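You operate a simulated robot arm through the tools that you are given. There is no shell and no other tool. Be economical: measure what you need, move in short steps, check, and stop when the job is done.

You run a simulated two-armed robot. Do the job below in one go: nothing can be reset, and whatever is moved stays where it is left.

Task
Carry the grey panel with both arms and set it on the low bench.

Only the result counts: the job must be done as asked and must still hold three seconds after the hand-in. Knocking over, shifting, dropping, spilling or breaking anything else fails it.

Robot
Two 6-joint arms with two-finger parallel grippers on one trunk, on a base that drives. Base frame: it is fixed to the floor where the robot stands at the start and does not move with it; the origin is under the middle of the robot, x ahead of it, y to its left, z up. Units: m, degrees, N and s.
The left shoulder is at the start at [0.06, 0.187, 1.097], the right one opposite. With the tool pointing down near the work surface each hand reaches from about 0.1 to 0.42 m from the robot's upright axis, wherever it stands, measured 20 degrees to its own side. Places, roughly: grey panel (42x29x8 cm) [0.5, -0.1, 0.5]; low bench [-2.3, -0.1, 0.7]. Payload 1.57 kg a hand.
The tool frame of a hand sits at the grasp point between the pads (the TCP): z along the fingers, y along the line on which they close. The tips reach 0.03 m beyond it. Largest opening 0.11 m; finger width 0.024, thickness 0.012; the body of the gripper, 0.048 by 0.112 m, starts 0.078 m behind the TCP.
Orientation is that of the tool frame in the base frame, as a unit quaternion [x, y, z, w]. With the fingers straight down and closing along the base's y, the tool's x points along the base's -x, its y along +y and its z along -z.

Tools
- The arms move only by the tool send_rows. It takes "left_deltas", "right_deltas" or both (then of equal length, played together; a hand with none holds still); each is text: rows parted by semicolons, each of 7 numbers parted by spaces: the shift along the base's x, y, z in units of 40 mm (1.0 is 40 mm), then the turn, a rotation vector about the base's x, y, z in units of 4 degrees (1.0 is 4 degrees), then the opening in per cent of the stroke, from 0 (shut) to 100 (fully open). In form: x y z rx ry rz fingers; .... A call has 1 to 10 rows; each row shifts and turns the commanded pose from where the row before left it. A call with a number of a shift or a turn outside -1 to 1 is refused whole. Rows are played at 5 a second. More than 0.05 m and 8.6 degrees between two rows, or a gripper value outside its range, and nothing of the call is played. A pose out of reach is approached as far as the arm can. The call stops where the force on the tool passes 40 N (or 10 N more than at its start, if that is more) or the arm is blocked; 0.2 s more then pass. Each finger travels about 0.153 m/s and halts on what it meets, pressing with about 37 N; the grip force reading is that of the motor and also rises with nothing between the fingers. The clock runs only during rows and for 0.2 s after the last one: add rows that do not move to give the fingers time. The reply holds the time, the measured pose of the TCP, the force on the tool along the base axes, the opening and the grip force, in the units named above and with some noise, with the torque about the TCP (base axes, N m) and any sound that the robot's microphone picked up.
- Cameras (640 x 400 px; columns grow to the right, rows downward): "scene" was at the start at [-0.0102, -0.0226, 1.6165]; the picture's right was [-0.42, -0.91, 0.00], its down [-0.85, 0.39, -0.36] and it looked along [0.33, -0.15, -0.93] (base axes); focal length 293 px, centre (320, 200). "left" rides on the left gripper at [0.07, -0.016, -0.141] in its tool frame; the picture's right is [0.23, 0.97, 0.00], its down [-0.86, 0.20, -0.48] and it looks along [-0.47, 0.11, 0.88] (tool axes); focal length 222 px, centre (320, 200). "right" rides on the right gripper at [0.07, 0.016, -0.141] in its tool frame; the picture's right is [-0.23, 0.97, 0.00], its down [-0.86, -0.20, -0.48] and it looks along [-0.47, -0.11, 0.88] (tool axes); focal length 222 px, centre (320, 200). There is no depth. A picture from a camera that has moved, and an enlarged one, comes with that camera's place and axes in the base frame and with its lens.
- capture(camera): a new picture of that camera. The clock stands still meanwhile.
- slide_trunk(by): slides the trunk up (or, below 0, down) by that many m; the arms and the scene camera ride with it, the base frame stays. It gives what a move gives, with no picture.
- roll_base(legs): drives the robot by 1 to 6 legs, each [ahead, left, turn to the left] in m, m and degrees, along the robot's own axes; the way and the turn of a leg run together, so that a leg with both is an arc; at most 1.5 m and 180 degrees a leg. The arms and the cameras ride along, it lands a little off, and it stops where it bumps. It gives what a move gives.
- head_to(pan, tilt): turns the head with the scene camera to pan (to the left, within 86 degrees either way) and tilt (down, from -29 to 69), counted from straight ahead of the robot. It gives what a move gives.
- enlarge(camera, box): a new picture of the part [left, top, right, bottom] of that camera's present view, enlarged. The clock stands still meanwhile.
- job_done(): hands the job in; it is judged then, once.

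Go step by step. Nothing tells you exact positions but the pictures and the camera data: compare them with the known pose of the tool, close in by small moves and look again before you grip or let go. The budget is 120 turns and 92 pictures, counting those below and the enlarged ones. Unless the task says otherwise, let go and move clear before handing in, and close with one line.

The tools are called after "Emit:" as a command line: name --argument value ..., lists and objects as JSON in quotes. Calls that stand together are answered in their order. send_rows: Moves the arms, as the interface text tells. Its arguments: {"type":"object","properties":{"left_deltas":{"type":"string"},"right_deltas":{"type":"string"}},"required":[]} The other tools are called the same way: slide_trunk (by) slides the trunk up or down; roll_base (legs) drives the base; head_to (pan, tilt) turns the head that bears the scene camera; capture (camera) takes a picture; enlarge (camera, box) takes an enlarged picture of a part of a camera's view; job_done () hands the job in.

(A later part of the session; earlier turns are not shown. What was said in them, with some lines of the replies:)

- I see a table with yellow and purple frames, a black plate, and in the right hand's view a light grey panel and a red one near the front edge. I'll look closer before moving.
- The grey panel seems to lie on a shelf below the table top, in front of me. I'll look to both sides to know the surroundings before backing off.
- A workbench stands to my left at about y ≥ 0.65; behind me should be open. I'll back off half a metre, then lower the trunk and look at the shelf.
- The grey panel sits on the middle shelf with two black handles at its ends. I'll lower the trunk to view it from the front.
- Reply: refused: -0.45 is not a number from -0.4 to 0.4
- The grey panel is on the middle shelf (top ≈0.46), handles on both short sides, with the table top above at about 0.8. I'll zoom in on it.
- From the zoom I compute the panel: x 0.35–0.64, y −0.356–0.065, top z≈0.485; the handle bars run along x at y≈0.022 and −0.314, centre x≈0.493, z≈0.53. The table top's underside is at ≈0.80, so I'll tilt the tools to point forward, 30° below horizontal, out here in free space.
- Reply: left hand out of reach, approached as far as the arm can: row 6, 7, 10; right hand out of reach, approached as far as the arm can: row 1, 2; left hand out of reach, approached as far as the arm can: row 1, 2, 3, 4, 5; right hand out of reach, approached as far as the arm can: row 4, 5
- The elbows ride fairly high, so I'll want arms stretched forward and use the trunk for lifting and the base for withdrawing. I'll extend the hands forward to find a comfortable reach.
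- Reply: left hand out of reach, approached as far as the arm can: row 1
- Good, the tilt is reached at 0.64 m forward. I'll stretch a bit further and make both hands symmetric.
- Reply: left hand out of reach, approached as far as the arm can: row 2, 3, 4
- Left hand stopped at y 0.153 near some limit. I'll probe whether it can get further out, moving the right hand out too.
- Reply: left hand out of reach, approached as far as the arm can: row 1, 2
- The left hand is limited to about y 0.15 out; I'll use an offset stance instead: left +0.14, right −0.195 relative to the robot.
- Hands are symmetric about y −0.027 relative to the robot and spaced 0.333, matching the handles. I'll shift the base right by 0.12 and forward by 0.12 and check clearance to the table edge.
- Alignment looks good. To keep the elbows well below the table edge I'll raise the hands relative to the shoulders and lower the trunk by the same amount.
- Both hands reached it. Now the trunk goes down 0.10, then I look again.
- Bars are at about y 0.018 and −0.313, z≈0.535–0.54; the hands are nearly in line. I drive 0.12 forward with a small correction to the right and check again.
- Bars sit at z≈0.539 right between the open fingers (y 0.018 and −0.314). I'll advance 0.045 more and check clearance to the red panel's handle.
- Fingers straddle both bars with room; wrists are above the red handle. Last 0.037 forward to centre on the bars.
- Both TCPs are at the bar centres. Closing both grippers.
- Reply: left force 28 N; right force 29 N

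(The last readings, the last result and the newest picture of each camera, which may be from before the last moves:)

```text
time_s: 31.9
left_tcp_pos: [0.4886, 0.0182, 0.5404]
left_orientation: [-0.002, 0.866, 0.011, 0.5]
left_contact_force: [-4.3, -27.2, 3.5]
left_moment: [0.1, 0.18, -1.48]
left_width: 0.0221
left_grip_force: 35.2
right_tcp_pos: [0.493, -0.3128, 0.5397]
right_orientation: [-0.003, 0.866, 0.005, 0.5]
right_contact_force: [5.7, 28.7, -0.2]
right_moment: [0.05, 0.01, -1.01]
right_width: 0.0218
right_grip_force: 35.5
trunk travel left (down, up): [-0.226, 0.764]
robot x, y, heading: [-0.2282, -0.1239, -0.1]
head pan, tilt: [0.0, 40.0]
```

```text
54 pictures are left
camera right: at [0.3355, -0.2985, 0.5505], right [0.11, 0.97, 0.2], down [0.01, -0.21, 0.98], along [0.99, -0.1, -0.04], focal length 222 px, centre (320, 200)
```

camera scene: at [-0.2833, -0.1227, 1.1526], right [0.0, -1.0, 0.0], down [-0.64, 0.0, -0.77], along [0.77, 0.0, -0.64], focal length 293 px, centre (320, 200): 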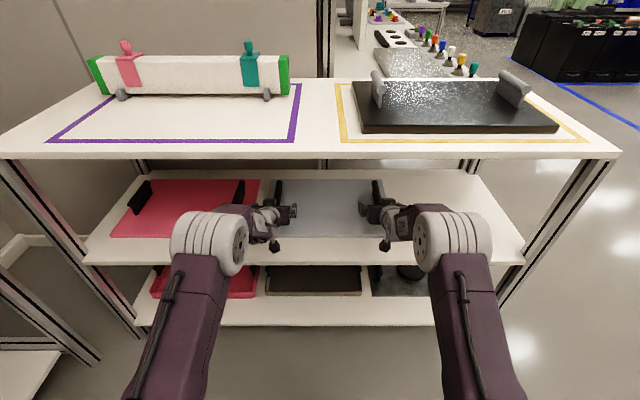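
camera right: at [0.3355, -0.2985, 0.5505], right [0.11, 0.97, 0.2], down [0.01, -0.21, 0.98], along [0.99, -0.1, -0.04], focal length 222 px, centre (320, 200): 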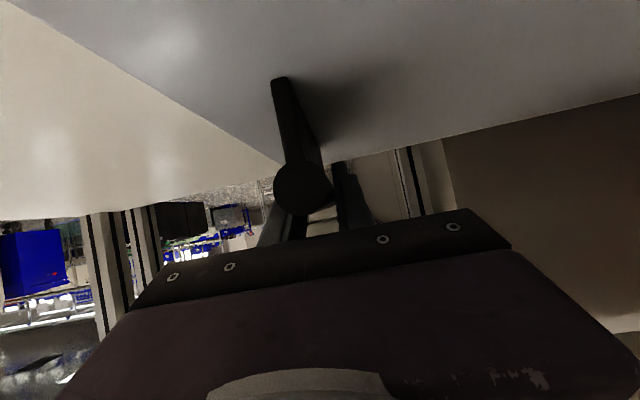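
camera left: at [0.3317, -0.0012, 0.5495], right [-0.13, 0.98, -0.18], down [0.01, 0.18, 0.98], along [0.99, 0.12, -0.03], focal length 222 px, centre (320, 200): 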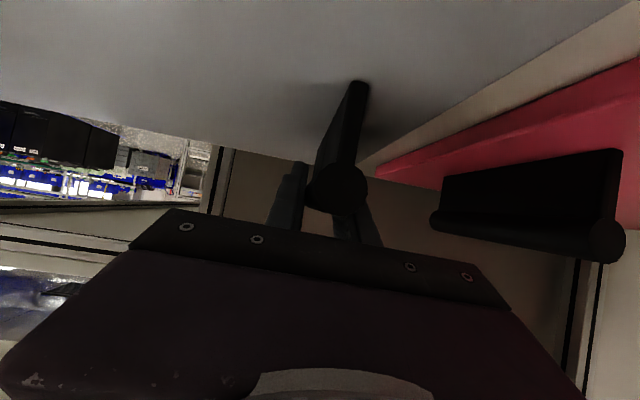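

Both bars are gripped (22 mm). The hands pull apart with ~28 N, so I'll ease them 1–2 mm towards each other.

Emit:
send_rows --left_deltas "0 -0.03 0 0 0 0 0;0 0 0 0 0 0 0" --right_deltas "0 0.03 0 0 0 0 0;0 0 0 0 0 0 0"

```text
time_s: 32.5
left_tcp_pos: [0.4899, 0.018, 0.5399]
left_orientation: [-0.005, 0.866, 0.012, 0.499]
left_contact_force: [-6.5, -22.8, 4.2]
left_moment: [0.12, 0.4, -1.6]
left_width: 0.0224
left_grip_force: 34.9
right_tcp_pos: [0.493, -0.312, 0.5403]
right_orientation: [-0.002, 0.866, 0.005, 0.499]
right_contact_force: [7.4, 24.5, -0.4]
right_moment: [-0.13, -0.11, -0.56]
right_width: 0.0219
right_grip_force: 35.1
trunk travel left (down, up): [-0.226, 0.764]
robot x, y, heading: [-0.2222, -0.1222, 0.2]
head pan, tilt: [0.0, 40.0]
```

Emit:
send_rows --left_deltas "0 -0.05 0 0 0 0 0;0 -0.05 0 0 0 0 0;0 0 0 0 0 0 0" --right_deltas "0 0.05 0 0 0 0 0;0 0.05 0 0 0 0 0;0 0 0 0 0 0 0"

```text
time_s: 33.3
left_tcp_pos: [0.4898, 0.0174, 0.5406]
left_orientation: [-0.008, 0.866, 0.013, 0.5]
left_contact_force: [-6.5, 18.9, 3.3]
left_moment: [0.07, 0.6, -1.8]
left_width: 0.0223
left_grip_force: 35.6
right_tcp_pos: [0.4929, -0.3117, 0.5397]
right_orientation: [0.003, 0.866, 0.002, 0.5]
right_contact_force: [3.7, -18.9, -0.4]
right_moment: [-0.21, 0.17, 0.75]
right_width: 0.022
right_grip_force: 34.8
trunk travel left (down, up): [-0.226, 0.764]
robot x, y, heading: [-0.2265, -0.1239, 0.1]
head pan, tilt: [0.0, 40.0]
```

Overshot a little; ease back half.

Emit:
send_rows --left_deltas "0 0.045 0 0 0 0 0;0 0 0 0 0 0 0" --right_deltas "0 -0.045 0 0 0 0 0;0 0 0 0 0 0 0"

```text
time_s: 33.9
left_tcp_pos: [0.4907, 0.0175, 0.5403]
left_orientation: [-0.005, 0.866, 0.012, 0.5]
left_contact_force: [-7.6, 24.2, 2.8]
left_moment: [-0.13, -0.23, -1.75]
left_width: 0.0221
left_grip_force: 35.7
right_tcp_pos: [0.4928, -0.3123, 0.5401]
right_orientation: [0.001, 0.866, 0.004, 0.5]
right_contact_force: [6.6, -24.2, 0.0]
right_moment: [0.21, 0.39, -0.01]
right_width: 0.0216
right_grip_force: 34.6
trunk travel left (down, up): [-0.226, 0.764]
robot x, y, heading: [-0.229, -0.1223, 0.2]
head pan, tilt: [0.0, 40.0]
```

The squeeze is internal and modest; I'll lift with the trunk by 2 cm and check.

Emit:
slide_trunk --by 0.02

Emit:
capture --camera "scene"

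Emit:
capture --camera "right"

```text
time_s: 34.6
left_tcp_pos: [0.4908, 0.0163, 0.5573]
left_orientation: [-0.006, 0.867, 0.013, 0.499]
left_contact_force: [-5.1, 26.8, -3.8]
left_moment: [-0.19, -0.48, -1.72]
left_width: 0.0226
left_grip_force: 34.9
right_tcp_pos: [0.494, -0.3117, 0.5584]
right_orientation: [0.0, 0.867, 0.004, 0.499]
right_contact_force: [4.8, -27.1, -4.5]
right_moment: [0.0, 0.39, 0.22]
right_width: 0.0218
right_grip_force: 35.1
trunk travel left (down, up): [-0.246, 0.744]
robot x, y, heading: [-0.2281, -0.1238, -0.1]
head pan, tilt: [0.0, 40.0]
```

```text
53 pictures are left
camera scene: at [-0.2011, -0.1227, 1.1726], right [0.0, -1.0, 0.0], down [-0.64, 0.0, -0.76], along [0.76, 0.0, -0.64], focal length 293 px, centre (320, 200)
```

scene: 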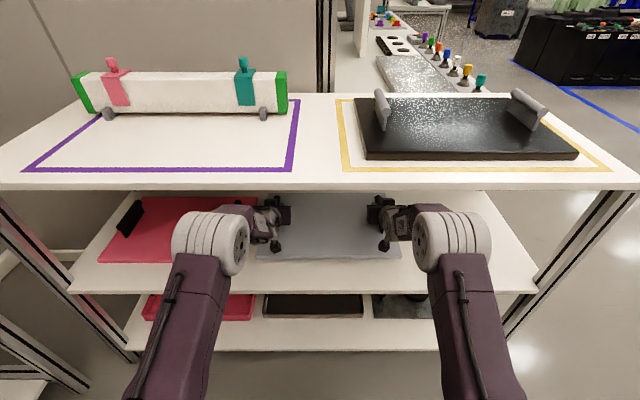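

```text
52 pictures are left
camera right: at [0.3363, -0.2977, 0.5693], right [0.11, 0.97, 0.2], down [0.02, -0.21, 0.98], along [0.99, -0.11, -0.04], focal length 222 px, centre (320, 200)
```

right: 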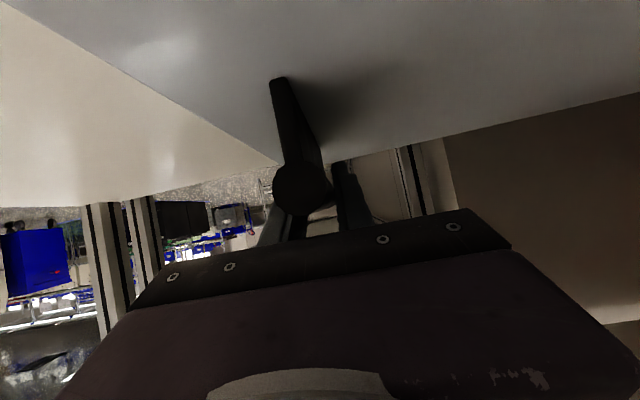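

The panel is up by ~2 cm with 4 N on each hand. I'll back straight out 0.4 m.

Emit:
roll_base --legs '[[-0.2, 0, 0], [-0.2, 0, 0]]'

Emit:
capture --camera "scene"

```text
time_s: 37.4
left_tcp_pos: [0.0903, 0.0182, 0.5582]
left_orientation: [-0.006, 0.866, 0.013, 0.499]
left_contact_force: [-6.1, 26.8, -4.8]
left_moment: [0.01, 0.15, -1.73]
left_width: 0.022
left_grip_force: 35.4
right_tcp_pos: [0.093, -0.3125, 0.5595]
right_orientation: [0.0, 0.866, 0.004, 0.5]
right_contact_force: [4.8, -26.6, -3.9]
right_moment: [0.07, -0.26, 0.18]
right_width: 0.0219
right_grip_force: 35.1
trunk travel left (down, up): [-0.246, 0.744]
robot x, y, heading: [-0.628, -0.1236, 0.4]
head pan, tilt: [0.0, 40.0]
```

```text
51 pictures are left
camera scene: at [-0.6024, -0.123, 1.1726], right [0.0, -1.0, 0.0], down [-0.64, 0.0, -0.77], along [0.77, 0.0, -0.64], focal length 293 px, centre (320, 200)
```

scene: 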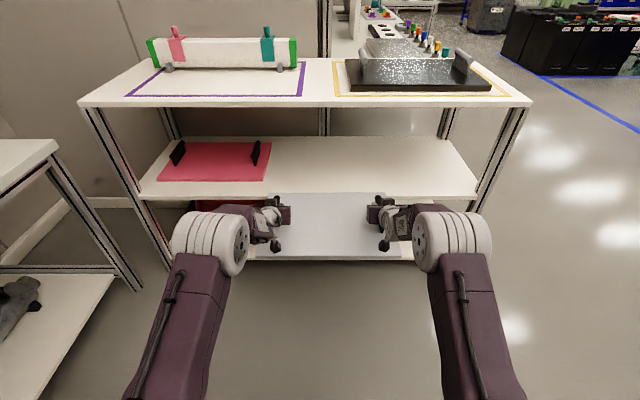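

Panel is clear of the shelf. I'll back 0.2 more, raise the trunk, and look to the right-rear as far as the head goes.

Emit:
roll_base --legs '[[-0.2, 0, 0]]'

Emit:
slide_trunk --by 0.3

Emit:
head_to --pan -86 --tilt 20

Emit:
capture --camera "scene"

```text
time_s: 39.0
left_tcp_pos: [-0.1116, 0.0187, 0.5591]
left_orientation: [-0.006, 0.866, 0.013, 0.5]
left_contact_force: [-4.4, 3.3, -4.3]
left_moment: [-0.01, 0.11, -1.71]
left_width: 0.022
left_grip_force: 34.9
right_tcp_pos: [-0.1083, -0.314, 0.5606]
right_orientation: [0.003, 0.866, 0.002, 0.5]
right_contact_force: [4.7, -2.7, -4.9]
right_moment: [0.03, -0.19, 0.31]
right_width: 0.0219
right_grip_force: 34.4
trunk travel left (down, up): [-0.246, 0.744]
robot x, y, heading: [-0.833, -0.129, 0.2]
head pan, tilt: [0.0, 40.0]
```

```text
time_s: 42.0
left_tcp_pos: [-0.1102, 0.0168, 0.8568]
left_orientation: [-0.006, 0.867, 0.013, 0.498]
left_contact_force: [-3.6, 1.3, -4.8]
left_moment: [0.02, 0.2, -1.72]
left_width: 0.022
left_grip_force: 34.5
right_tcp_pos: [-0.1069, -0.3117, 0.8584]
right_orientation: [0.001, 0.866, 0.004, 0.499]
right_contact_force: [3.6, -1.8, -4.4]
right_moment: [0.06, -0.32, 0.41]
right_width: 0.0219
right_grip_force: 34.4
trunk travel left (down, up): [-0.546, 0.444]
robot x, y, heading: [-0.8286, -0.1239, 0.3]
head pan, tilt: [0.0, 40.0]
```

```text
time_s: 43.6
left_tcp_pos: [-0.1112, 0.0179, 0.8571]
left_orientation: [-0.007, 0.866, 0.013, 0.499]
left_contact_force: [-3.8, 1.5, -3.0]
left_moment: [0.03, 0.09, -1.7]
left_width: 0.0219
left_grip_force: 35.1
right_tcp_pos: [-0.107, -0.3119, 0.858]
right_orientation: [0.0, 0.867, 0.004, 0.499]
right_contact_force: [4.3, -1.2, -4.9]
right_moment: [0.0, -0.14, 0.35]
right_width: 0.0217
right_grip_force: 35.1
trunk travel left (down, up): [-0.546, 0.444]
robot x, y, heading: [-0.8277, -0.1232, -0.0]
head pan, tilt: [-85.9, 20.0]
```

```text
50 pictures are left
camera scene: at [-0.8805, -0.2164, 1.5041], right [-1.0, -0.07, 0.0], down [-0.03, 0.34, -0.94], along [0.07, -0.94, -0.34], focal length 293 px, centre (320, 200)
```

scene: 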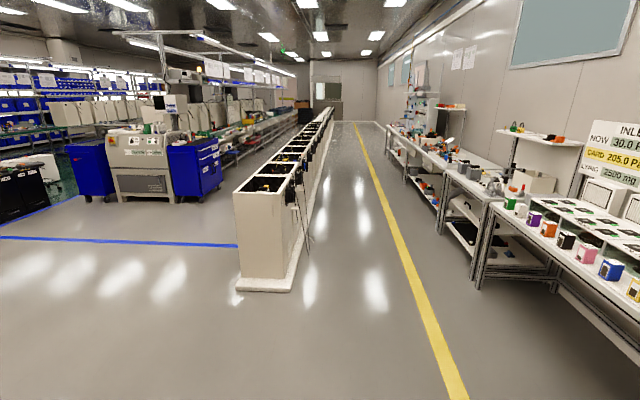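

The wall benches to the right have fronts near x≈−2.0; the sweep radius of the panel is ~0.9 m, so turning here is safe. I turn right 90° and look toward the bench.

Emit:
roll_base --legs '[[0, 0, -45], [0, 0, -45]]'

Emit:
head_to --pan -75 --tilt 30

Emit:
capture --camera "scene"

```text
time_s: 48.1
left_tcp_pos: [-0.6877, -0.8412, 0.858]
left_orientation: [0.608, 0.617, -0.344, 0.362]
left_contact_force: [2.6, 4.5, -4.2]
left_moment: [0.04, 0.01, -1.68]
left_width: 0.022
left_grip_force: 35.6
right_tcp_pos: [-1.0168, -0.8454, 0.858]
right_orientation: [0.614, 0.611, -0.351, 0.355]
right_contact_force: [-1.8, -3.9, -3.8]
right_moment: [-0.1, -0.04, 0.49]
right_width: 0.0221
right_grip_force: 34.5
trunk travel left (down, up): [-0.546, 0.444]
robot x, y, heading: [-0.8255, -0.1222, -90.0]
head pan, tilt: [-85.9, 20.0]
```

```text
time_s: 48.8
left_tcp_pos: [-0.688, -0.8419, 0.8566]
left_orientation: [0.61, 0.616, -0.344, 0.361]
left_contact_force: [1.7, 3.3, -3.8]
left_moment: [-0.07, 0.0, -1.74]
left_width: 0.022
left_grip_force: 34.4
right_tcp_pos: [-1.0176, -0.8458, 0.8602]
right_orientation: [0.613, 0.612, -0.351, 0.356]
right_contact_force: [-1.0, -3.5, -5.5]
right_moment: [-0.02, 0.2, 0.61]
right_width: 0.022
right_grip_force: 34.8
trunk travel left (down, up): [-0.546, 0.444]
robot x, y, heading: [-0.8314, -0.1238, -90.0]
head pan, tilt: [-75.0, 30.0]
```

```text
49 pictures are left
camera scene: at [-0.9168, -0.0888, 1.4881], right [-0.26, 0.97, 0.0], down [0.48, 0.13, -0.87], along [-0.84, -0.22, -0.5], focal length 293 px, centre (320, 200)
```

scene: 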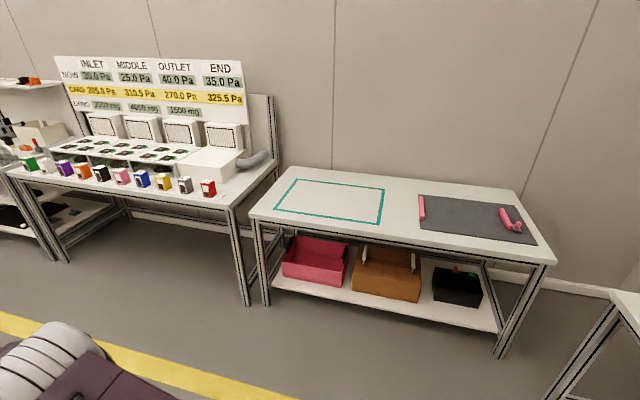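

The low bench (front edge x≈−1.98) has an empty teal frame centred near (−2.27, −0.375) and a mat with tools on its other side. I'll raise the panel a bit, turn to face it, shift left 0.27 and look.

Emit:
slide_trunk --by 0.06

Emit:
roll_base --legs '[[0, 0, -45], [0, 0, -45], [0, 0.27, 0]]'

Emit:
head_to --pan 0 --tilt 38

Emit:
capture --camera "scene"

```text
time_s: 49.8
left_tcp_pos: [-0.6859, -0.8423, 0.9168]
left_orientation: [0.609, 0.617, -0.343, 0.361]
left_contact_force: [1.6, 3.9, -5.1]
left_moment: [0.1, -0.03, -1.62]
left_width: 0.0221
left_grip_force: 34.9
right_tcp_pos: [-1.0175, -0.8458, 0.9184]
right_orientation: [0.614, 0.612, -0.35, 0.355]
right_contact_force: [-0.8, -3.6, -3.7]
right_moment: [-0.22, -0.04, 0.6]
right_width: 0.0218
right_grip_force: 34.7
trunk travel left (down, up): [-0.606, 0.384]
robot x, y, heading: [-0.828, -0.1246, -90.0]
head pan, tilt: [-75.0, 30.0]
```

```text
time_s: 55.9
left_tcp_pos: [-1.548, -0.5324, 0.9172]
left_orientation: [0.867, 0.002, -0.498, 0.01]
left_contact_force: [4.4, -1.8, -3.5]
left_moment: [0.06, -0.01, -1.75]
left_width: 0.0221
left_grip_force: 35.0
right_tcp_pos: [-1.5502, -0.202, 0.9196]
right_orientation: [0.866, -0.003, -0.5, 0.002]
right_contact_force: [-4.2, 2.3, -4.3]
right_moment: [0.11, 0.13, 0.42]
right_width: 0.0219
right_grip_force: 34.5
trunk travel left (down, up): [-0.606, 0.384]
robot x, y, heading: [-0.828, -0.3958, 179.6]
head pan, tilt: [-75.0, 30.0]
```

```text
time_s: 57.4
left_tcp_pos: [-1.5468, -0.5323, 0.917]
left_orientation: [0.867, 0.003, -0.499, 0.011]
left_contact_force: [3.9, -2.3, -4.1]
left_moment: [0.02, -0.07, -1.62]
left_width: 0.0219
left_grip_force: 35.4
right_tcp_pos: [-1.55, -0.2019, 0.9187]
right_orientation: [0.866, -0.005, -0.5, 0.001]
right_contact_force: [-2.0, 1.2, -5.1]
right_moment: [0.0, 0.14, 0.75]
right_width: 0.0219
right_grip_force: 34.7
trunk travel left (down, up): [-0.606, 0.384]
robot x, y, heading: [-0.8309, -0.3965, 179.6]
head pan, tilt: [0.0, 38.0]
```

```text
48 pictures are left
camera scene: at [-0.859, -0.3943, 1.5356], right [0.01, 1.0, 0.0], down [0.62, 0.0, -0.79], along [-0.79, 0.0, -0.62], focal length 293 px, centre (320, 200)
```

scene: 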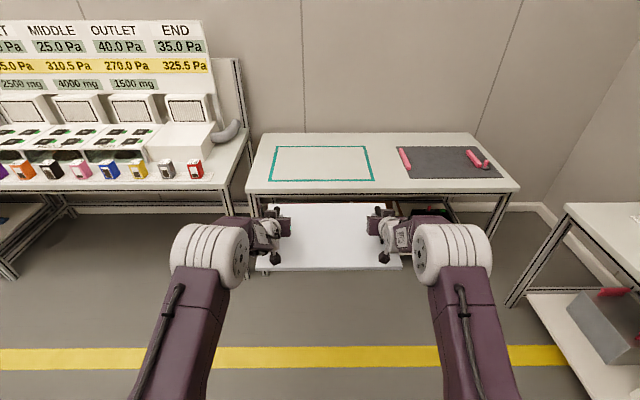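

Panel and frame are laterally aligned. I drive 0.5 m forward, high above the bench, then check.

Emit:
roll_base --legs '[[0.5, 0, 0.4]]'

Emit:
head_to --pan 0 --tilt 45

Emit:
capture --camera "scene"

Emit:
capture --camera "right"

Emit:
capture --camera "left"

```text
time_s: 60.3
left_tcp_pos: [-2.0494, -0.533, 0.9173]
left_orientation: [0.867, 0.004, -0.498, 0.011]
left_contact_force: [3.3, -1.8, -4.0]
left_moment: [0.0, -0.04, -1.63]
left_width: 0.0222
left_grip_force: 33.9
right_tcp_pos: [-2.0536, -0.2046, 0.92]
right_orientation: [0.866, -0.001, -0.499, 0.004]
right_contact_force: [-3.8, 1.5, -4.4]
right_moment: [-0.03, 0.17, 0.62]
right_width: 0.0217
right_grip_force: 34.7
trunk travel left (down, up): [-0.606, 0.384]
robot x, y, heading: [-1.3333, -0.3919, -180.0]
head pan, tilt: [0.0, 38.0]
```

```text
time_s: 61.0
left_tcp_pos: [-2.0494, -0.5348, 0.917]
left_orientation: [0.868, 0.005, -0.497, 0.013]
left_contact_force: [2.5, -1.7, -3.6]
left_moment: [-0.01, 0.17, -1.63]
left_width: 0.0217
left_grip_force: 34.3
right_tcp_pos: [-2.0539, -0.2039, 0.9181]
right_orientation: [0.867, -0.001, -0.499, 0.003]
right_contact_force: [-2.8, 1.7, -5.3]
right_moment: [0.17, -0.09, 0.76]
right_width: 0.0218
right_grip_force: 34.7
trunk travel left (down, up): [-0.606, 0.384]
robot x, y, heading: [-1.3317, -0.3946, -179.9]
head pan, tilt: [0.0, 45.0]
```

```text
47 pictures are left
camera scene: at [-1.3568, -0.3934, 1.5254], right [0.0, 1.0, 0.0], down [0.71, 0.0, -0.71], along [-0.71, 0.0, -0.71], focal length 293 px, centre (320, 200)
```

scene: 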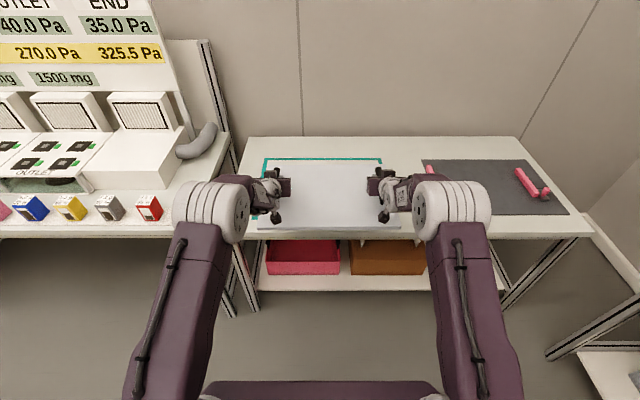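

```text
46 pictures are left
camera right: at [-1.8961, -0.2219, 0.9296], right [-0.11, -0.97, 0.2], down [-0.01, 0.21, 0.98], along [-0.99, 0.11, -0.04], focal length 222 px, centre (320, 200)
```

right: 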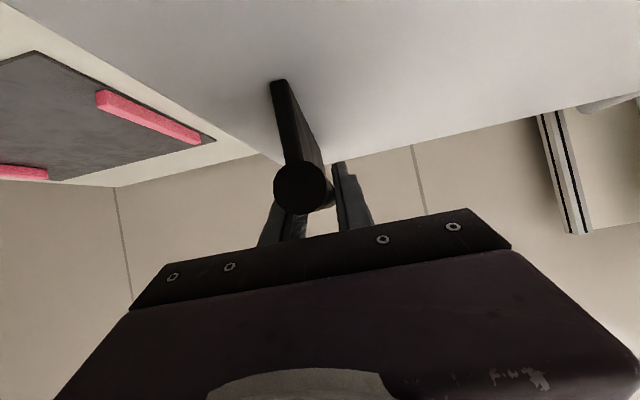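

```text
45 pictures are left
camera left: at [-1.8936, -0.5155, 0.9276], right [0.13, -0.97, -0.18], down [-0.01, -0.18, 0.98], along [-0.99, -0.13, -0.04], focal length 222 px, centre (320, 200)
```

left: 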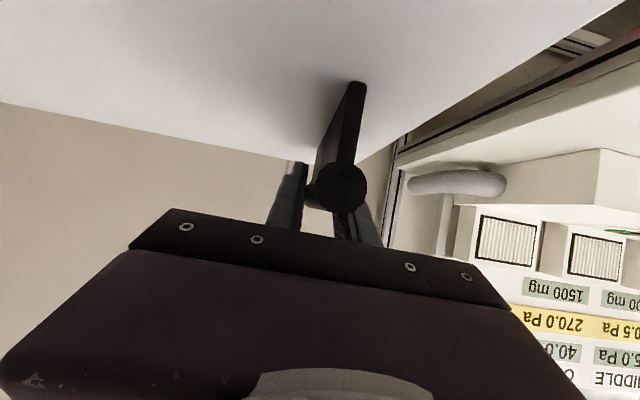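

The frame centre is ≈(−2.265, −0.38). To leave the left elbow room beside the display bench I'll aim for y≈−0.35 (still inside the frame) and go 0.21 forward.

Emit:
roll_base --legs '[[0.21, -0.02, 0]]'

Emit:
head_to --pan 10 --tilt 50

Emit:
capture --camera "scene"

```text
time_s: 62.6
left_tcp_pos: [-2.2606, -0.5154, 0.9176]
left_orientation: [0.867, 0.004, -0.497, 0.012]
left_contact_force: [3.2, -2.3, -4.4]
left_moment: [-0.04, -0.11, -1.64]
left_width: 0.022
left_grip_force: 34.8
right_tcp_pos: [-2.2635, -0.1848, 0.9188]
right_orientation: [0.866, -0.001, -0.5, 0.004]
right_contact_force: [-3.2, 2.0, -4.6]
right_moment: [-0.03, 0.26, 0.67]
right_width: 0.0216
right_grip_force: 34.4
trunk travel left (down, up): [-0.606, 0.384]
robot x, y, heading: [-1.5397, -0.3776, -180.1]
head pan, tilt: [0.0, 45.0]
```

```text
time_s: 63.4
left_tcp_pos: [-2.2608, -0.5157, 0.9171]
left_orientation: [0.867, 0.004, -0.499, 0.012]
left_contact_force: [2.8, -1.5, -3.5]
left_moment: [-0.05, 0.12, -1.64]
left_width: 0.0221
left_grip_force: 35.1
right_tcp_pos: [-2.2659, -0.1851, 0.9191]
right_orientation: [0.866, 0.0, -0.5, 0.003]
right_contact_force: [-2.0, 1.1, -5.6]
right_moment: [0.12, -0.04, 0.82]
right_width: 0.022
right_grip_force: 35.0
trunk travel left (down, up): [-0.606, 0.384]
robot x, y, heading: [-1.5463, -0.3747, -180.0]
head pan, tilt: [10.0, 50.0]
```

```text
44 pictures are left
camera scene: at [-1.5623, -0.3869, 1.5184], right [-0.17, 0.98, 0.0], down [0.76, 0.13, -0.64], along [-0.63, -0.11, -0.77], focal length 293 px, centre (320, 200)
```

scene: 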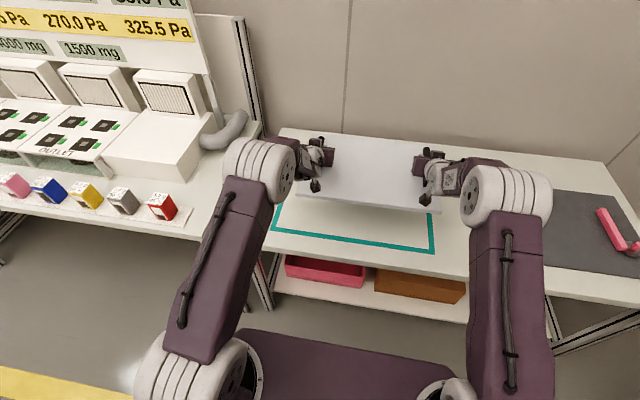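

Position is good: the panel is over the frame and the elbow stays clear of the display bench. Lower 0.11 with the trunk and look at the height.

Emit:
slide_trunk --by -0.11

Emit:
capture --camera "scene"

Emit:
capture --camera "right"

Emit:
capture --camera "left"

```text
time_s: 64.8
left_tcp_pos: [-2.2606, -0.516, 0.8079]
left_orientation: [0.867, 0.005, -0.498, 0.012]
left_contact_force: [2.1, -1.1, -4.6]
left_moment: [0.0, -0.1, -1.57]
left_width: 0.0222
left_grip_force: 34.5
right_tcp_pos: [-2.2634, -0.1844, 0.8096]
right_orientation: [0.866, -0.001, -0.5, 0.003]
right_contact_force: [-2.2, 1.8, -3.7]
right_moment: [-0.02, 0.18, 0.77]
right_width: 0.0217
right_grip_force: 35.3
trunk travel left (down, up): [-0.496, 0.494]
robot x, y, heading: [-1.5402, -0.3737, -179.7]
head pan, tilt: [10.0, 50.0]
```

```text
43 pictures are left
camera scene: at [-1.5616, -0.387, 1.4085], right [-0.17, 0.98, 0.0], down [0.76, 0.13, -0.64], along [-0.63, -0.11, -0.77], focal length 293 px, centre (320, 200)
```

scene: 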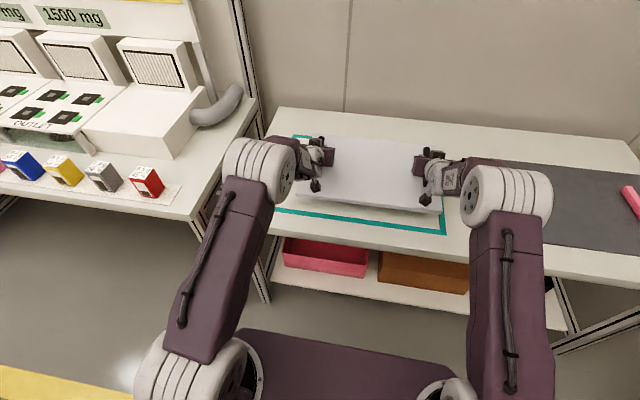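

```text
42 pictures are left
camera right: at [-2.1068, -0.2023, 0.82], right [-0.11, -0.97, 0.2], down [-0.01, 0.21, 0.98], along [-0.99, 0.11, -0.04], focal length 222 px, centre (320, 200)
```

right: 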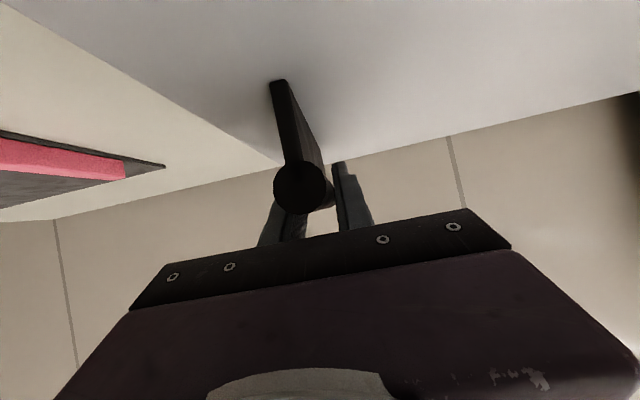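

```text
41 pictures are left
camera left: at [-2.1041, -0.4958, 0.8179], right [0.13, -0.97, -0.18], down [-0.01, -0.18, 0.98], along [-0.99, -0.13, -0.04], focal length 222 px, centre (320, 200)
```

left: 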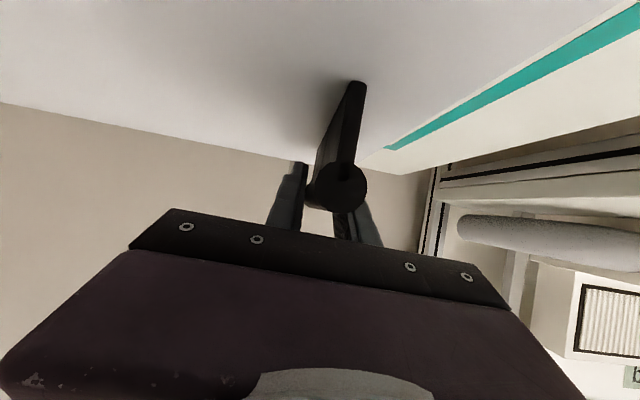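

A few centimetres remain. Lower in small steps, watching the vertical force.

Emit:
slide_trunk --by -0.02

Emit:
slide_trunk --by -0.01

Emit:
capture --camera "scene"

```text
time_s: 65.4
left_tcp_pos: [-2.2595, -0.5158, 0.7876]
left_orientation: [0.867, 0.005, -0.498, 0.012]
left_contact_force: [2.0, -1.0, -5.5]
left_moment: [0.02, -0.12, -1.6]
left_width: 0.0218
left_grip_force: 34.8
right_tcp_pos: [-2.2632, -0.1842, 0.7896]
right_orientation: [0.866, -0.001, -0.5, 0.003]
right_contact_force: [-2.7, 1.3, -4.0]
right_moment: [-0.06, 0.2, 0.73]
right_width: 0.0217
right_grip_force: 34.9
trunk travel left (down, up): [-0.476, 0.514]
robot x, y, heading: [-1.541, -0.373, -180.1]
head pan, tilt: [10.0, 50.0]
```

```text
time_s: 66.0
left_tcp_pos: [-2.2601, -0.5158, 0.7777]
left_orientation: [0.867, 0.004, -0.498, 0.013]
left_contact_force: [1.8, -1.7, -4.0]
left_moment: [0.0, -0.15, -1.57]
left_width: 0.0219
left_grip_force: 34.9
right_tcp_pos: [-2.2636, -0.1853, 0.7782]
right_orientation: [0.866, -0.001, -0.5, 0.004]
right_contact_force: [-1.6, 2.2, -4.4]
right_moment: [-0.02, 0.22, 0.75]
right_width: 0.0214
right_grip_force: 34.7
trunk travel left (down, up): [-0.466, 0.524]
robot x, y, heading: [-1.5409, -0.3745, -179.9]
head pan, tilt: [10.0, 50.0]
```

```text
40 pictures are left
camera scene: at [-1.5615, -0.3871, 1.3784], right [-0.17, 0.98, 0.0], down [0.76, 0.13, -0.64], along [-0.63, -0.11, -0.77], focal length 293 px, centre (320, 200)
```

scene: 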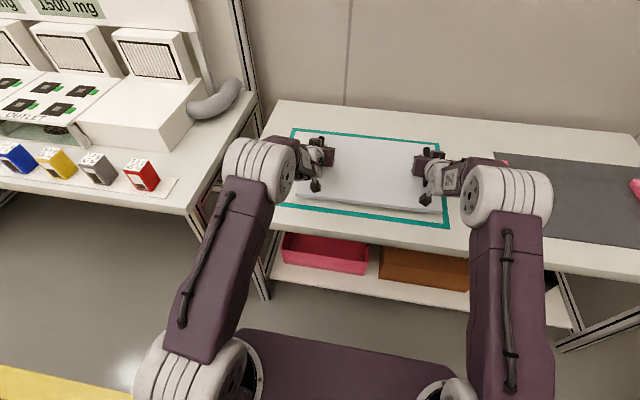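

Still hanging; about 1–3 cm to go. Continue with small steps.

Emit:
slide_trunk --by -0.008

Emit:
enlarge --camera "scene" --box '[270, 110, 470, 235]'

```text
time_s: 66.6
left_tcp_pos: [-2.2601, -0.5144, 0.7697]
left_orientation: [0.867, 0.004, -0.498, 0.012]
left_contact_force: [2.0, -2.3, -5.9]
left_moment: [0.02, -0.1, -1.55]
left_width: 0.0219
left_grip_force: 34.9
right_tcp_pos: [-2.2638, -0.1845, 0.7711]
right_orientation: [0.867, -0.002, -0.499, 0.003]
right_contact_force: [-2.0, 2.2, -4.2]
right_moment: [0.0, 0.17, 0.71]
right_width: 0.0218
right_grip_force: 34.9
trunk travel left (down, up): [-0.458, 0.532]
robot x, y, heading: [-1.543, -0.3753, -180.2]
head pan, tilt: [10.0, 50.0]
```

```text
3.20 times, centred on (370, 172) of scene
camera zoom: at [-1.5615, -0.387, 1.3704], right [-0.17, 0.98, 0.0], down [0.76, 0.13, -0.64], along [-0.63, -0.11, -0.77], focal length 939 px, centre (160, 288)
```

zoom: 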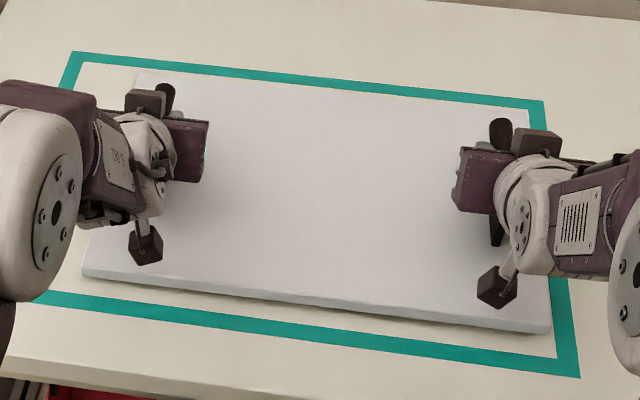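

Nearly down, with a thin shadow gap left. Stepping further.

Emit:
slide_trunk --by -0.006

Emit:
slide_trunk --by -0.005

Emit:
enlarge --camera "scene" --box '[270, 110, 470, 235]'

```text
time_s: 67.1
left_tcp_pos: [-2.2587, -0.5145, 0.7648]
left_orientation: [0.867, 0.005, -0.498, 0.013]
left_contact_force: [2.9, -1.3, -4.6]
left_moment: [0.04, -0.04, -1.61]
left_width: 0.022
left_grip_force: 35.0
right_tcp_pos: [-2.2639, -0.1856, 0.7649]
right_orientation: [0.866, -0.001, -0.5, 0.004]
right_contact_force: [-1.6, 2.1, -5.0]
right_moment: [0.02, 0.07, 0.7]
right_width: 0.0218
right_grip_force: 34.6
trunk travel left (down, up): [-0.452, 0.538]
robot x, y, heading: [-1.5454, -0.3728, -179.9]
head pan, tilt: [10.0, 50.0]
```

```text
time_s: 67.7
left_tcp_pos: [-2.2594, -0.515, 0.7606]
left_orientation: [0.866, 0.004, -0.499, 0.013]
left_contact_force: [2.6, -0.5, 5.3]
left_moment: [-0.22, -1.08, -1.68]
left_width: 0.0219
left_grip_force: 34.5
right_tcp_pos: [-2.2636, -0.1855, 0.7606]
right_orientation: [0.866, -0.001, -0.499, 0.004]
right_contact_force: [-5.1, 2.6, -4.4]
right_moment: [-0.17, -0.12, 0.3]
right_width: 0.0219
right_grip_force: 34.5
trunk travel left (down, up): [-0.447, 0.543]
robot x, y, heading: [-1.5411, -0.3718, -180.2]
head pan, tilt: [10.0, 50.0]
```

```text
3.20 times, centred on (370, 172) of scene
camera zoom: at [-1.5607, -0.3865, 1.3596], right [-0.17, 0.98, 0.0], down [0.75, 0.13, -0.64], along [-0.63, -0.11, -0.77], focal length 939 px, centre (160, 288)
```

zoom: 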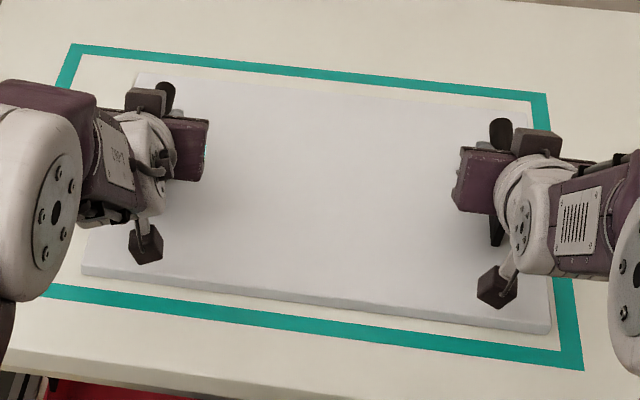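

Left side has touched; right side needs a millimetre or two.

Emit:
slide_trunk --by -0.002

```text
time_s: 68.2
left_tcp_pos: [-2.26, -0.5142, 0.7595]
left_orientation: [0.866, 0.004, -0.501, 0.012]
left_contact_force: [-1.5, -0.6, 11.5]
left_moment: [-0.01, -0.28, -1.76]
left_width: 0.0219
left_grip_force: 35.0
right_tcp_pos: [-2.2641, -0.1852, 0.7599]
right_orientation: [0.865, -0.001, -0.501, 0.003]
right_contact_force: [-6.7, 2.5, 0.4]
right_moment: [0.06, -0.78, 0.38]
right_width: 0.0217
right_grip_force: 34.8
trunk travel left (down, up): [-0.445, 0.545]
robot x, y, heading: [-1.5446, -0.3745, -180.0]
head pan, tilt: [10.0, 50.0]
```

The panel rests on the bench on both sides. Opening both grippers gradually.

Emit:
send_rows --left_deltas "0 0 0 0 0 0 30;0 0 0 0 0 0 60;0 0 0 0 0 0 100;0 0 0 0 0 0 100;0 0 0 0 0 0 100" --right_deltas "0 0 0 0 0 0 30;0 0 0 0 0 0 60;0 0 0 0 0 0 100;0 0 0 0 0 0 100;0 0 0 0 0 0 100"

Emit:
capture --camera "left"

Emit:
capture --camera "right"

```text
time_s: 69.4
left_tcp_pos: [-2.2593, -0.515, 0.7577]
left_orientation: [0.866, 0.004, -0.499, 0.012]
left_contact_force: [-0.9, 1.0, 0.6]
left_moment: [0.0, -0.02, -0.02]
left_width: 0.1101
left_grip_force: 0.0
right_tcp_pos: [-2.2637, -0.1854, 0.7586]
right_orientation: [0.866, -0.001, -0.501, 0.003]
right_contact_force: [0.3, 0.0, 0.4]
right_moment: [0.0, 0.0, -0.01]
right_width: 0.1101
right_grip_force: 0.1
trunk travel left (down, up): [-0.445, 0.545]
robot x, y, heading: [-1.5417, -0.3729, -180.2]
head pan, tilt: [10.0, 50.0]
```

```text
37 pictures are left
camera left: at [-2.1033, -0.4958, 0.7676], right [0.13, -0.97, -0.18], down [-0.01, -0.18, 0.98], along [-0.99, -0.13, -0.04], focal length 222 px, centre (320, 200)
```

left: 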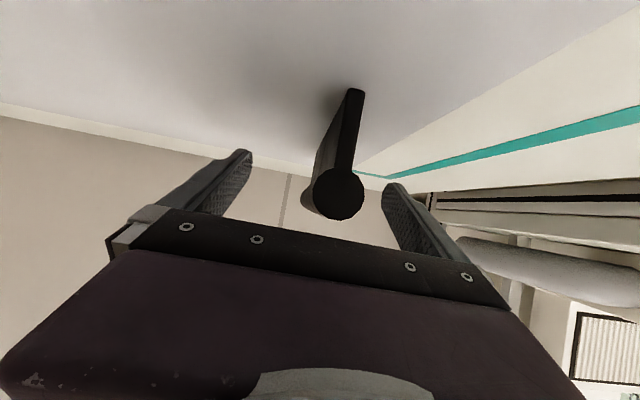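

```text
36 pictures are left
camera right: at [-2.106, -0.2024, 0.7696], right [-0.11, -0.97, 0.2], down [-0.01, 0.21, 0.98], along [-0.99, 0.11, -0.04], focal length 222 px, centre (320, 200)
```

right: 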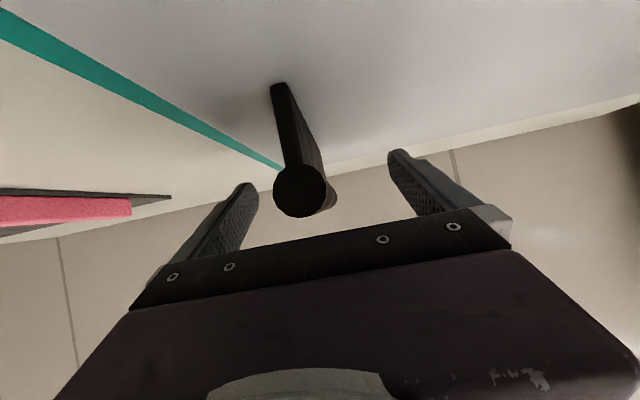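

Fingers are open and clear of both bars. I lift the hands a little with the trunk and back straight away.

Emit:
slide_trunk --by 0.12

Emit:
roll_base --legs '[[-0.4, 0, 0]]'

Emit:
capture --camera "scene"

```text
time_s: 70.9
left_tcp_pos: [-2.2591, -0.5163, 0.8769]
left_orientation: [0.867, 0.004, -0.499, 0.012]
left_contact_force: [0.3, 0.9, 0.0]
left_moment: [-0.01, 0.02, 0.0]
left_width: 0.1099
left_grip_force: 0.0
right_tcp_pos: [-2.2622, -0.1851, 0.8782]
right_orientation: [0.866, -0.001, -0.501, 0.003]
right_contact_force: [0.1, -0.9, 0.4]
right_moment: [0.0, 0.0, 0.01]
right_width: 0.11
right_grip_force: 0.1
trunk travel left (down, up): [-0.565, 0.425]
robot x, y, heading: [-1.5408, -0.3754, -180.1]
head pan, tilt: [10.0, 50.0]
```

```text
time_s: 73.4
left_tcp_pos: [-1.8599, -0.5151, 0.8773]
left_orientation: [0.867, 0.005, -0.499, 0.013]
left_contact_force: [0.5, -0.5, 0.2]
left_moment: [0.02, -0.01, 0.0]
left_width: 0.11
left_grip_force: 0.1
right_tcp_pos: [-1.8628, -0.1861, 0.8805]
right_orientation: [0.866, 0.0, -0.5, 0.004]
right_contact_force: [1.0, 0.3, 0.1]
right_moment: [-0.01, -0.03, 0.01]
right_width: 0.1102
right_grip_force: 0.0
trunk travel left (down, up): [-0.565, 0.425]
robot x, y, heading: [-1.1421, -0.3723, -180.0]
head pan, tilt: [10.0, 50.0]
```

```text
35 pictures are left
camera scene: at [-1.1594, -0.3867, 1.4775], right [-0.17, 0.98, 0.0], down [0.75, 0.13, -0.64], along [-0.63, -0.11, -0.77], focal length 293 px, centre (320, 200)
```

scene: 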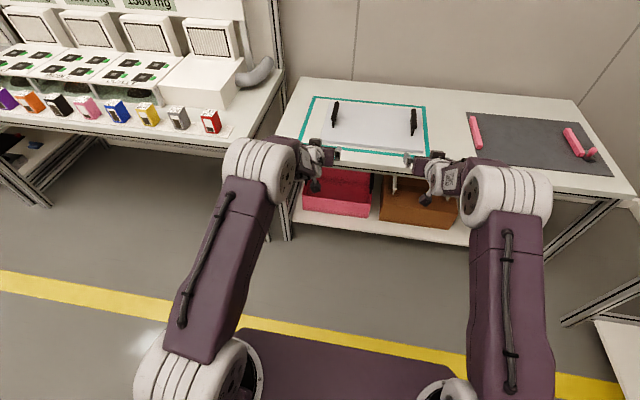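

The panel lies flat inside the teal frame on the low bench, nothing else was disturbed, and the hands are clear. Handing in.

Emit:
job_done

```text
The job is handed in.
```

The grey panel is on the low bench, resting flat inside the teal frame; both arms carried it, and the hands have let go and moved clear.
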